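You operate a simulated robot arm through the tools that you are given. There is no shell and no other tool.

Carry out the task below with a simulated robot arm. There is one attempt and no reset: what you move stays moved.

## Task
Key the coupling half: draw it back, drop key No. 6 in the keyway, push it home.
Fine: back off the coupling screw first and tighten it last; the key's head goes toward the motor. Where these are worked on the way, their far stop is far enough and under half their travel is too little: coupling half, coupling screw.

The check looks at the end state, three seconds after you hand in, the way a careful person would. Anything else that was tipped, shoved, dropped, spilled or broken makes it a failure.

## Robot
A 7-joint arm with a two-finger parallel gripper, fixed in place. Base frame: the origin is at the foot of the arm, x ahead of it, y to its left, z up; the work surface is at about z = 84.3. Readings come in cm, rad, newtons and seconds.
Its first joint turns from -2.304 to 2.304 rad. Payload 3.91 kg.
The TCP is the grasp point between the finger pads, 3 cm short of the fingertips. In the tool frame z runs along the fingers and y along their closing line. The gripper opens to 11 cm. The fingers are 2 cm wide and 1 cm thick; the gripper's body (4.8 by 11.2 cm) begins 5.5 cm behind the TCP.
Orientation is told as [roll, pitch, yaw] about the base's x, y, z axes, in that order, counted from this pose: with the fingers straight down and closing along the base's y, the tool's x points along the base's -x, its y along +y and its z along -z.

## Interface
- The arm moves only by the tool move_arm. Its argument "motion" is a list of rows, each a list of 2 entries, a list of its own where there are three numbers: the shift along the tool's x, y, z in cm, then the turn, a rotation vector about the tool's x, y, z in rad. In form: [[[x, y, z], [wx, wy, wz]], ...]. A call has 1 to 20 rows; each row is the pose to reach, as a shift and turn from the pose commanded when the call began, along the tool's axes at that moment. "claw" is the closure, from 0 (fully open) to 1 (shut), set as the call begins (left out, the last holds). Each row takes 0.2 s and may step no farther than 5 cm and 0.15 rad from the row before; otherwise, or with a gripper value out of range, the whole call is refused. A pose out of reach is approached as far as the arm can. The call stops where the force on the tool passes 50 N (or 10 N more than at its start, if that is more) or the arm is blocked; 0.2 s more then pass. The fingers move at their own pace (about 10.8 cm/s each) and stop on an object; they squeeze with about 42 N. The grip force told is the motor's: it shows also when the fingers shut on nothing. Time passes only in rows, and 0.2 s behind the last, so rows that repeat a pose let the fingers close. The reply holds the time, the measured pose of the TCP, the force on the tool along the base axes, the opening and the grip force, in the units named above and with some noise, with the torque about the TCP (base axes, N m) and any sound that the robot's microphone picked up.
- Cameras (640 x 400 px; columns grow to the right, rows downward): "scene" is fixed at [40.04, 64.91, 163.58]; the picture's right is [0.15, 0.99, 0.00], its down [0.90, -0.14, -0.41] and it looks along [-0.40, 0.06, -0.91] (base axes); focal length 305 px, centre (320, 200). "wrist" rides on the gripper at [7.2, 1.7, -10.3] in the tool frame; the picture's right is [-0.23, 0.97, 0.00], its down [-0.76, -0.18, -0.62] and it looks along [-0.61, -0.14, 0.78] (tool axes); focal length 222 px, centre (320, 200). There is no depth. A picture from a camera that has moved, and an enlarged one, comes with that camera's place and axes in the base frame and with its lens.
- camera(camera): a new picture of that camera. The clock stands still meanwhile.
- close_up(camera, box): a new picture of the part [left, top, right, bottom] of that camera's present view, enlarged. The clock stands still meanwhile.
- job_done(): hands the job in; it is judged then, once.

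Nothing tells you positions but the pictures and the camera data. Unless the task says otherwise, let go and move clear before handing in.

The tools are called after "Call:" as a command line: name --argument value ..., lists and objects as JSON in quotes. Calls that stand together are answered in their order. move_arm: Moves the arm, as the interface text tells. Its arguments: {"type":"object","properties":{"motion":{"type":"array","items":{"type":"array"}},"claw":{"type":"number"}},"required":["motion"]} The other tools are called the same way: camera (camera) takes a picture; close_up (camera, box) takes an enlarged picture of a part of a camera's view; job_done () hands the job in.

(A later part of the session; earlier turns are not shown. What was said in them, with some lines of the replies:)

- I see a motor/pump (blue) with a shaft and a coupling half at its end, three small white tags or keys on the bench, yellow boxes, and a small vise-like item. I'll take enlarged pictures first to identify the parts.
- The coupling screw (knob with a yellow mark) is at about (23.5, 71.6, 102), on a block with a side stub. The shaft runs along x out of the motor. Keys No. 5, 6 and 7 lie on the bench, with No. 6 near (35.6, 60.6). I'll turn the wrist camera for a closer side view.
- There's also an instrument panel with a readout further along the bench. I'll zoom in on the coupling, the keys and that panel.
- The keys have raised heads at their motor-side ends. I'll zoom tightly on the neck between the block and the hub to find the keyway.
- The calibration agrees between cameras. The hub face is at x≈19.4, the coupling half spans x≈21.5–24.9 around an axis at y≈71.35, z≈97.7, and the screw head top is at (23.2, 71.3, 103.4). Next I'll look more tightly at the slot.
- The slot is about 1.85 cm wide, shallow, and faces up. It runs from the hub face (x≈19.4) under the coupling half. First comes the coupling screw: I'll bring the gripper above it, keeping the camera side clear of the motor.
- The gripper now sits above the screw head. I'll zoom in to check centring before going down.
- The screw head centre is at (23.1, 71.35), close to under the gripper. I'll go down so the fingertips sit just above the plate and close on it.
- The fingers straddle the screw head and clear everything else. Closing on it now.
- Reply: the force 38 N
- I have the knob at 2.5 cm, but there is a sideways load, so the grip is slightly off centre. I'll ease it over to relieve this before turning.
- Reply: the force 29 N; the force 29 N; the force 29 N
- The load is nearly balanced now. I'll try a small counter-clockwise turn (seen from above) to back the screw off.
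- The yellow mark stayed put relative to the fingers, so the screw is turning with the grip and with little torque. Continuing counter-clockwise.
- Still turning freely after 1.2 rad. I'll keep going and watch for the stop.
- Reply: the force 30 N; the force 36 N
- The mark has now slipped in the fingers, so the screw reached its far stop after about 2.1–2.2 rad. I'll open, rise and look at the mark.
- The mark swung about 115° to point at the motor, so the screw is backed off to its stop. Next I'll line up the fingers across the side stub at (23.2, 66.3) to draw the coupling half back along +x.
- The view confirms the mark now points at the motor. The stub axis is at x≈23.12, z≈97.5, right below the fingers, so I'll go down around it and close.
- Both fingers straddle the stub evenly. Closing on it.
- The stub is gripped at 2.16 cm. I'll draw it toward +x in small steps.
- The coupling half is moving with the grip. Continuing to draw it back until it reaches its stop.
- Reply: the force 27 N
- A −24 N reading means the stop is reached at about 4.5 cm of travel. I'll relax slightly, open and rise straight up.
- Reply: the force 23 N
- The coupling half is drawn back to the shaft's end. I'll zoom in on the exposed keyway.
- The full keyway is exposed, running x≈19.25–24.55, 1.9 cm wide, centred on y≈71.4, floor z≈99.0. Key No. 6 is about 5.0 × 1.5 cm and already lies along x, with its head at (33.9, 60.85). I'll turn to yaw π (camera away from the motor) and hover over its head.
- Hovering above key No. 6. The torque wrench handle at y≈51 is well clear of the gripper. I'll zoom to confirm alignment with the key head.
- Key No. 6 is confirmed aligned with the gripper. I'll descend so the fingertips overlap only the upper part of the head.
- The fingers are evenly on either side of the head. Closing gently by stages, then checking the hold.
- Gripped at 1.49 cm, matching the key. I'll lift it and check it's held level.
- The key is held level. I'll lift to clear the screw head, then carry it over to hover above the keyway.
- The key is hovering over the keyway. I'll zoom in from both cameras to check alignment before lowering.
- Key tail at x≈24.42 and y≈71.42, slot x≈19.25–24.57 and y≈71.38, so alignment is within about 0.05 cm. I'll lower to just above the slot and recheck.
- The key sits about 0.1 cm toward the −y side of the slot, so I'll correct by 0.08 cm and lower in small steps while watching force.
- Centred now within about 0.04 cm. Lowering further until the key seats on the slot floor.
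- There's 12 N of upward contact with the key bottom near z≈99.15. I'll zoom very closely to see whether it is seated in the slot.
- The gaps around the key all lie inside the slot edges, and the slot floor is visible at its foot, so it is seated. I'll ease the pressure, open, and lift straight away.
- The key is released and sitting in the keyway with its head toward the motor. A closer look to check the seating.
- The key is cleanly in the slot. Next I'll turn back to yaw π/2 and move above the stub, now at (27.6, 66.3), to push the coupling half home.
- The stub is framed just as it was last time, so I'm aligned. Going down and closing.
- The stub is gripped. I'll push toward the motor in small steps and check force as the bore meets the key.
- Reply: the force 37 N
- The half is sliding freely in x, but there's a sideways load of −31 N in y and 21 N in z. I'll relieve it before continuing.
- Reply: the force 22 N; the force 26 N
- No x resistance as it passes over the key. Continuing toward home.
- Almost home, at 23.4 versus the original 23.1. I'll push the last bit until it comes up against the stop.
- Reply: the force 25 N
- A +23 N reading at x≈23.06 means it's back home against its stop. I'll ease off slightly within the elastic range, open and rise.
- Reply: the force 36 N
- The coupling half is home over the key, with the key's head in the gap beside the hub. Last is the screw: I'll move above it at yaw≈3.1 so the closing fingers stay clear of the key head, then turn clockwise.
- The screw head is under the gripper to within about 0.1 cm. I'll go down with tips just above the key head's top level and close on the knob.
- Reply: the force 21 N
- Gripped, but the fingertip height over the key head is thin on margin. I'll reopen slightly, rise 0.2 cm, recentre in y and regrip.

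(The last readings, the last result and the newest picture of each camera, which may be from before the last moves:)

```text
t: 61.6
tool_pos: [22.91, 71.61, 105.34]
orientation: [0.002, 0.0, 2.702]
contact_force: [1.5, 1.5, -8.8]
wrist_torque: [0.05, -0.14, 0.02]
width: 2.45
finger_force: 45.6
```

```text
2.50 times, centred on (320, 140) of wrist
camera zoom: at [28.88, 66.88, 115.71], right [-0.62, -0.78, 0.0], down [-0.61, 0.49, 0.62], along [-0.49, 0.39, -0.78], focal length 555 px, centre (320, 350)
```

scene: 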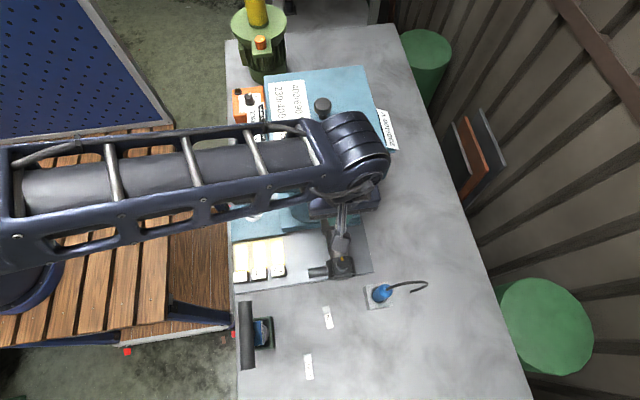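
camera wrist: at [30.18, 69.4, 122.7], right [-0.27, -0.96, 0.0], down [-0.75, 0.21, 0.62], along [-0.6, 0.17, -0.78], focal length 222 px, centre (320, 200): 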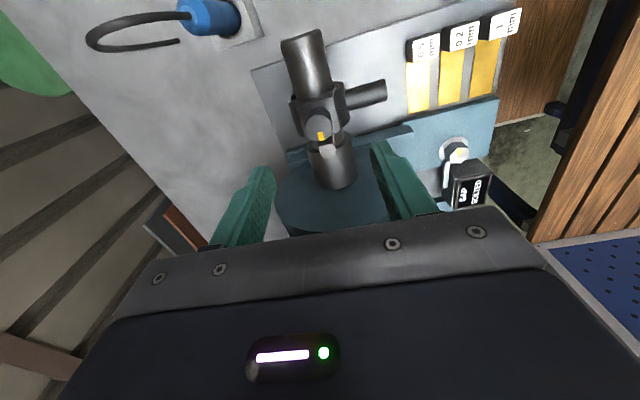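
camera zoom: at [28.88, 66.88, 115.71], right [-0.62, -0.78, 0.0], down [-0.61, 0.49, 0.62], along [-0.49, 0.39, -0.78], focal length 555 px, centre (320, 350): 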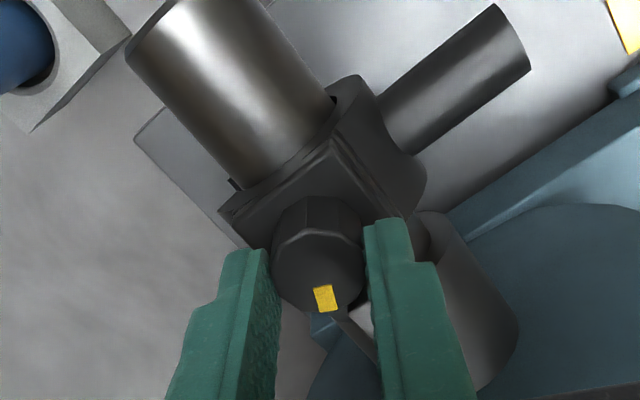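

The mark follows the fingers and the forces are low. Continuing clockwise.

Call:
move_arm --motion '[[[0, 0, 0], [0, 0, 0.1]], [[0, 0, 0], [0, 0, 0.2]], [[0, 0, 0], [0, 0, 0.3]], [[0, 0, 0], [0, 0, 0.4]]]'

Call:
close_up --camera "wrist" --box '[200, 60, 440, 220]'

```text
t: 62.6
tool_pos: [23.14, 71.57, 105.32]
orientation: [0.0, -0.001, 2.299]
contact_force: [3.8, 7.1, -21.4]
wrist_torque: [0.37, -0.06, -0.01]
width: 2.45
finger_force: 44.6
```

```text
2.50 times, centred on (320, 140) of wrist
camera zoom: at [26.65, 65.0, 115.71], right [-0.88, -0.48, 0.0], down [-0.37, 0.69, 0.62], along [-0.3, 0.55, -0.78], focal length 555 px, centre (320, 350)
```

zoom: 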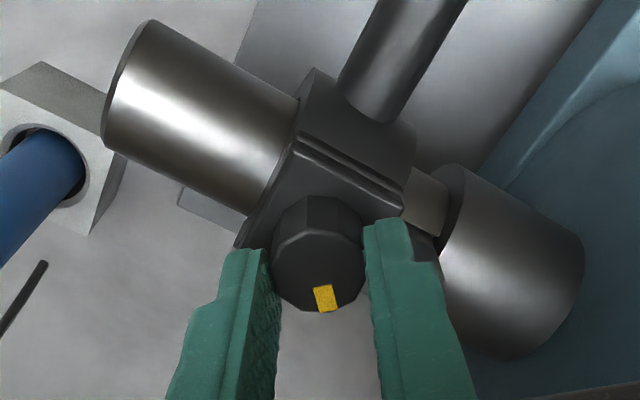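

Still turning together. I'll trim the vertical load slightly and continue clockwise.

Call:
move_arm --motion '[[[0, 0, 0.05], [0, 0, 0.1]], [[0, 0, 0.05], [0, 0, 0.2]], [[0, 0, 0.05], [0, 0, 0.3]], [[0, 0, 0.05], [0, 0, 0.4]]]'

Call:
close_up --camera "wrist" --box '[200, 60, 440, 220]'

```text
t: 63.6
tool_pos: [23.16, 71.59, 105.33]
orientation: [0.0, -0.001, 1.9]
contact_force: [12.4, 16.4, -14.9]
wrist_torque: [0.82, -0.22, 0.04]
width: 2.45
finger_force: 45.4
```

```text
2.50 times, centred on (320, 140) of wrist
camera zoom: at [23.85, 64.14, 115.71], right [-1.0, -0.1, 0.0], down [-0.08, 0.78, 0.62], along [-0.06, 0.62, -0.78], focal length 555 px, centre (320, 350)
```

zoom: 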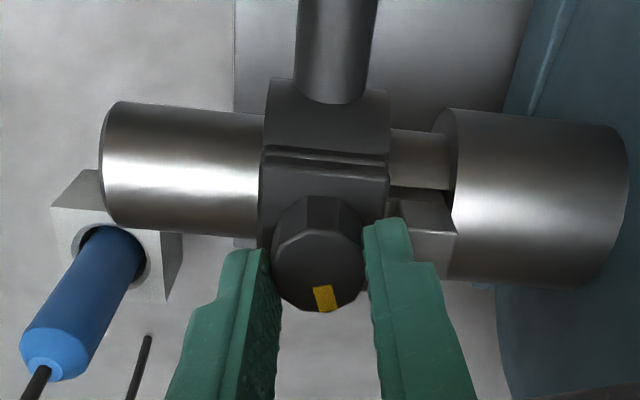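

Still following, and the load pushes the half toward home, which is fine. Continuing.

Call:
move_arm --motion '[[[0, 0, 0], [0, 0, 0.1]], [[0, 0, 0], [0, 0, 0.2]], [[0, 0, 0], [0, 0, 0.3]], [[0, 0, 0], [0, 0, 0.4]]]'

Call:
close_up --camera "wrist" --box '[200, 60, 440, 220]'

```text
t: 64.6
tool_pos: [23.19, 71.59, 105.42]
orientation: [-0.001, -0.001, 1.499]
contact_force: [19.6, 17.9, -1.4]
wrist_torque: [0.18, -0.57, 0.02]
width: 2.47
finger_force: 44.6
```

```text
2.50 times, centred on (320, 140) of wrist
camera zoom: at [20.94, 64.43, 115.7], right [-0.96, 0.3, 0.0], down [0.23, 0.75, 0.62], along [0.19, 0.6, -0.78], focal length 555 px, centre (320, 350)
```

zoom: 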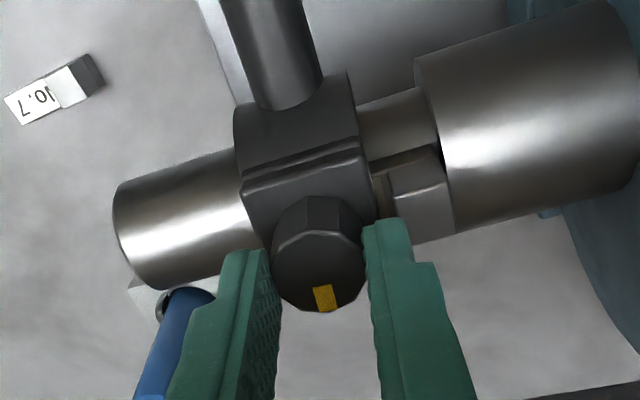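

Call:
move_arm --motion '[[[0, 0, 0], [0, 0, 0.1]], [[0, 0, 0], [0, 0, 0.2]], [[0, 0, 0], [0, 0, 0.3]], [[0, 0, 0], [0, 0, 0.4]]]'

Call:
close_up --camera "wrist" --box '[200, 60, 440, 220]'

```text
t: 65.6
tool_pos: [23.17, 71.61, 105.32]
orientation: [0.001, -0.001, 1.097]
contact_force: [24.7, 19.6, 12.5]
wrist_torque: [0.09, -0.53, 0.0]
width: 2.47
finger_force: 44.7
```

```text
2.50 times, centred on (320, 140) of wrist
camera zoom: at [18.38, 65.83, 115.7], right [-0.76, 0.65, 0.0], down [0.51, 0.6, 0.62], along [0.4, 0.48, -0.78], focal length 555 px, centre (320, 350)
```

zoom: 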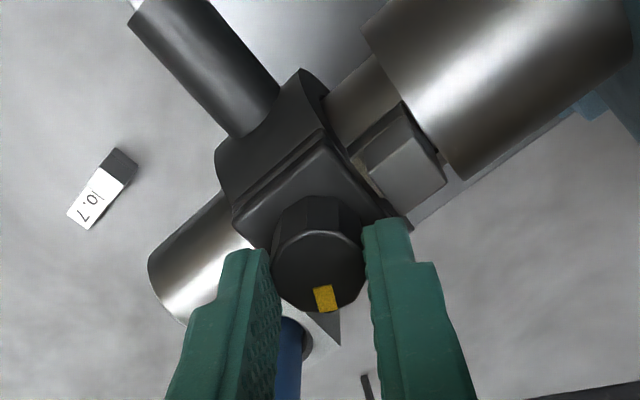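

About 2.0 rad so far. I'll relieve the side load slightly and turn the remaining amount, watching for slip at the tight stop.

Call:
move_arm --motion '[[[-0.06, -0.01, -0.03], [0, 0, 0.05]], [[-0.06, -0.01, -0.03], [0, 0, 0.1]], [[-0.06, -0.01, -0.03], [0, 0, 0.15]], [[-0.06, -0.01, -0.03], [0, 0, 0.2]]]'

Call:
close_up --camera "wrist" --box '[200, 60, 440, 220]'

```text
t: 66.6
tool_pos: [23.09, 71.4, 105.3]
orientation: [0.0, 0.002, 0.899]
contact_force: [21.7, 4.2, 14.5]
wrist_torque: [-0.29, -0.41, 0.5]
width: 2.53
finger_force: 45.4
```

```text
2.50 times, centred on (320, 140) of wrist
camera zoom: at [17.28, 66.77, 115.71], right [-0.62, 0.78, 0.0], down [0.61, 0.49, 0.62], along [0.49, 0.39, -0.78], focal length 555 px, centre (320, 350)
```

zoom: 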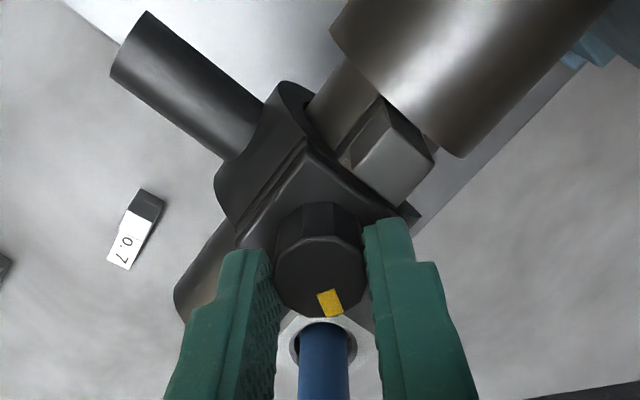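

The torque jumped to 0.5 N·m and the mark began slipping in the fingers, so the screw is at its tight stop. One small further turn to confirm.

Call:
move_arm --motion '[[[0, 0, 0], [0, 0, 0.06]], [[0, 0, 0], [0, 0, 0.12]], [[0, 0, 0], [0, 0, 0.12]]]'

Call:
close_up --camera "wrist" --box '[200, 60, 440, 220]'

```text
t: 67.4
tool_pos: [23.07, 71.43, 105.2]
orientation: [-0.002, 0.003, 0.78]
contact_force: [17.7, -15.4, 3.4]
wrist_torque: [-0.22, -0.35, 0.42]
width: 2.55
finger_force: 45.2
```

```text
2.50 times, centred on (320, 140) of wrist
camera zoom: at [16.77, 67.52, 115.67], right [-0.52, 0.85, 0.0], down [0.67, 0.41, 0.62], along [0.53, 0.32, -0.78], focal length 555 px, centre (320, 350)
```

zoom: 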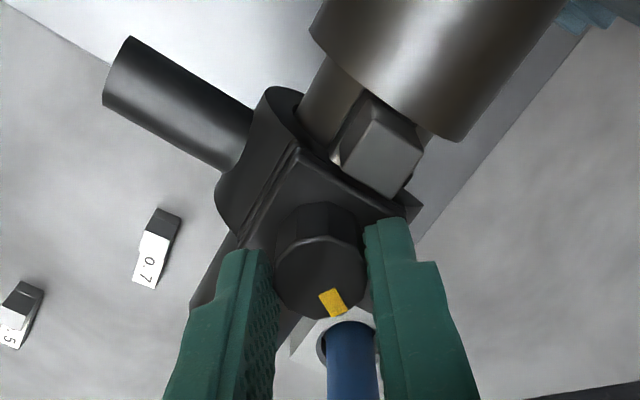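

The screw is tight, with the mark slipping further in the fingers and the torque holding. I'll open, rise straight up and look.

Call:
move_arm --motion '[[[0, 0, 0], [0, 0, 0]], [[0, 0, 0], [0, 0, 0]], [[0, 0, -1], [0, 0, 0]], [[0, 0, -3.5], [0, 0, 0]], [[0, 0, -7], [0, 0, 0]], [[0, 0, -11], [0, 0, 0]]]' --claw 0.6

Call:
camera --camera "wrist"

Call:
close_up --camera "wrist" --box '[260, 30, 380, 160]'

```text
t: 68.8
tool_pos: [23.2, 71.51, 116.08]
orientation: [-0.001, 0.004, 0.781]
contact_force: [-0.1, 0.2, 0.0]
wrist_torque: [-0.05, 0.03, 0.02]
width: 4.42
finger_force: 0.2
```

```text
taken
camera wrist: at [16.85, 67.56, 126.57], right [-0.52, 0.85, 0.0], down [0.67, 0.41, 0.62], along [0.53, 0.33, -0.78], focal length 222 px, centre (320, 200)
```

wrist: 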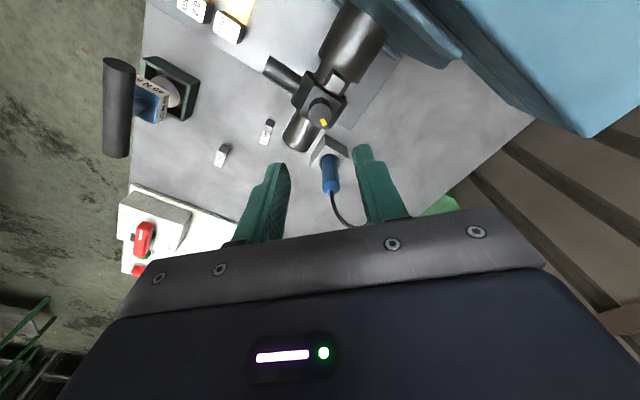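

```text
3.08 times, centred on (320, 95) of wrist
camera zoom: at [16.85, 67.56, 126.57], right [-0.52, 0.85, 0.0], down [0.67, 0.41, 0.62], along [0.53, 0.33, -0.78], focal length 684 px, centre (320, 523)
```

zoom: 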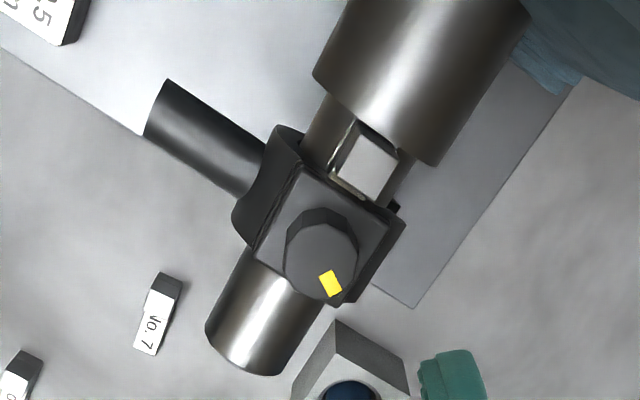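

The mark is back near its original direction, and the key head sits between the hub and the coupling half. I'll move the arm clear and inspect from the scene camera.

Call:
move_arm --motion '[[[0, 0, -4], [0, 0, 0]], [[0, 0, -8], [0, 0, 0]], [[1.5, -1.1, -11], [0, 0, 0]], [[4, -2.9, -13], [0, 0, 0]], [[7, -5, -14], [0, 0, 0]], [[9.9, -7.1, -14], [0, 0, 0]], [[9.9, -7.1, -14], [0, 0, 0]]]'

Call:
camera --camera "scene"

Call:
close_up --camera "scene" --box '[300, 190, 380, 290]'

Call:
close_up --camera "scene" --box '[320, 215, 355, 250]'

```text
t: 70.4
tool_pos: [20.74, 59.52, 130.25]
orientation: [0.001, 0.0, 0.781]
contact_force: [0.5, -0.1, -0.5]
wrist_torque: [-0.01, -0.01, -0.02]
width: 4.42
finger_force: 0.0
```

```text
taken
```

scene: 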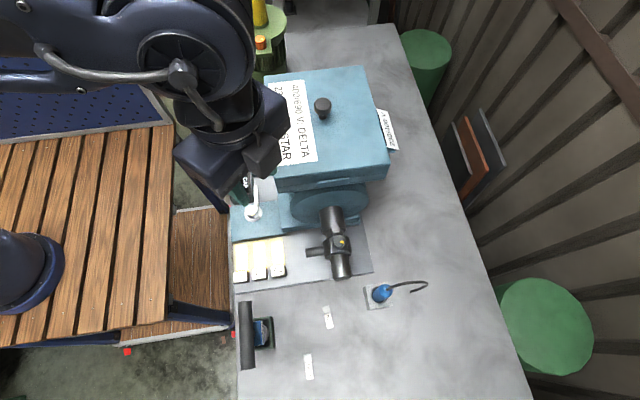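

```text
4.00 times, centred on (340, 240) of scene
camera zoom: at [40.04, 64.91, 163.58], right [0.15, 0.99, 0.0], down [0.9, -0.14, -0.41], along [-0.4, 0.06, -0.91], focal length 1219 px, centre (240, 40)
```

zoom: 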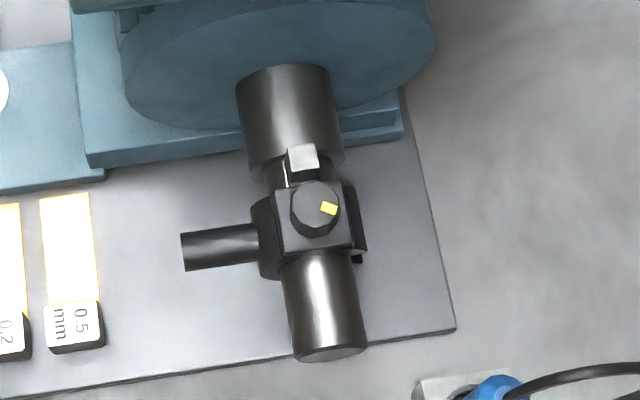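

```text
11.43 times, centred on (338, 232) of scene
camera zoom: at [40.04, 64.91, 163.58], right [0.15, 0.99, 0.0], down [0.9, -0.14, -0.41], along [-0.4, 0.06, -0.91], focal length 3482 px, centre (120, -171)
```

zoom: 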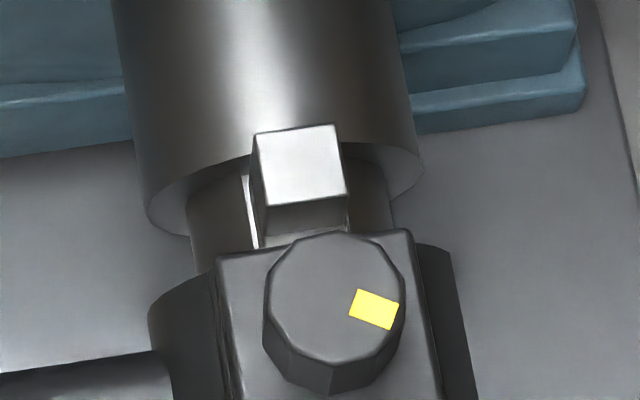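

I'll compare against the starting picture with the same box to verify the screw and half positions.

Call:
close_up --camera "scene" --box '[300, 225, 370, 270]'

Call:
close_up --camera "scene" --box '[220, 260, 440, 400]'

Call:
close_up --camera "wrist" --box '[240, 20, 440, 160]'

```text
8.89 times, centred on (335, 248) of scene
camera zoom: at [40.04, 64.91, 163.58], right [0.15, 0.99, 0.0], down [0.9, -0.14, -0.41], along [-0.4, 0.06, -0.91], focal length 2708 px, centre (187, -222)
```

zoom: 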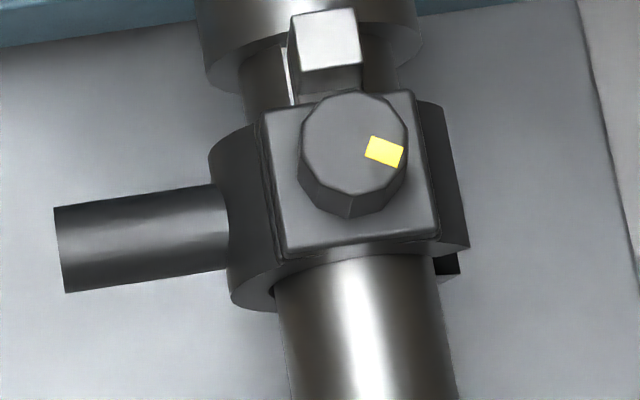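

```text
2.86 times, centred on (330, 330) of scene
camera zoom: at [40.04, 64.91, 163.58], right [0.15, 0.99, 0.0], down [0.9, -0.14, -0.41], along [-0.4, 0.06, -0.91], focal length 870 px, centre (291, -171)
```

zoom: 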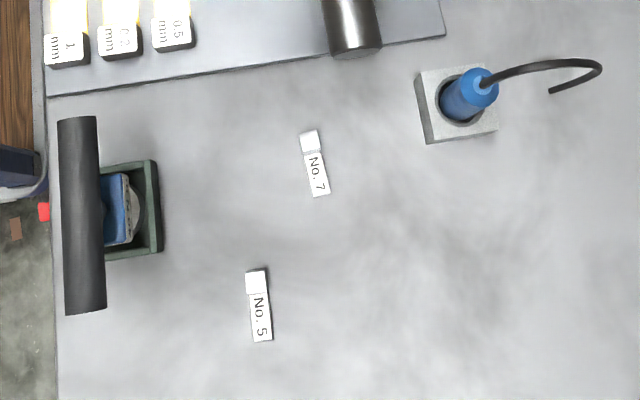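

```text
2.86 times, centred on (340, 90) of wrist
camera zoom: at [14.5, 55.58, 140.63], right [-0.52, 0.85, 0.0], down [0.67, 0.41, 0.62], along [0.53, 0.33, -0.78], focal length 635 px, centre (263, 514)
```

zoom: 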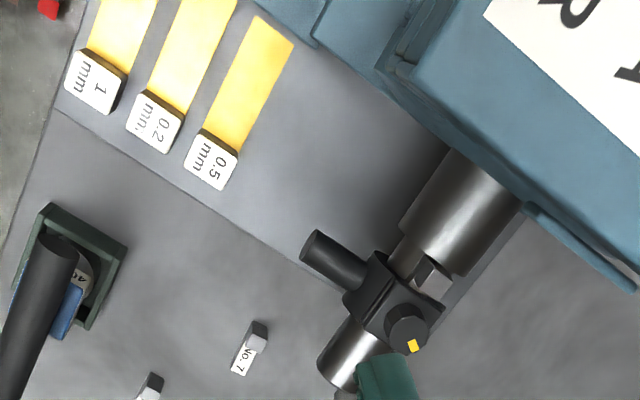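

The screw mark and coupling half match the starting picture exactly. Key No. 6 is seated with its head toward the motor, and nothing else has moved. The arm is clear with the gripper empty, so I'm handing in.

Call:
job_done

```text
The job is handed in.
```

The coupling half is keyed: key No. 6 is in the keyway with its head toward the motor, the half is pushed home over it, and the screw is tight.

- **Screw:** I backed it off first, about 115–120°, until it slipped in the fingers at its far stop. I tightened it last, until the torque jumped and it slipped again. Its yellow mark is back at the starting angle.
- **Coupling half:** I drew it back about 4.5 cm to its stop, then pushed it home until it met the stop again. It sits where it did at the start.
- **Key:** It went into the slot without forcing, and the half slid over it with no resistance along the shaft.

In the final pictures keys No. 5 and 7, the shims, the torque wrench and the blue-handled tool all look unmoved. The gripper is empty and the arm is clear of the motor.
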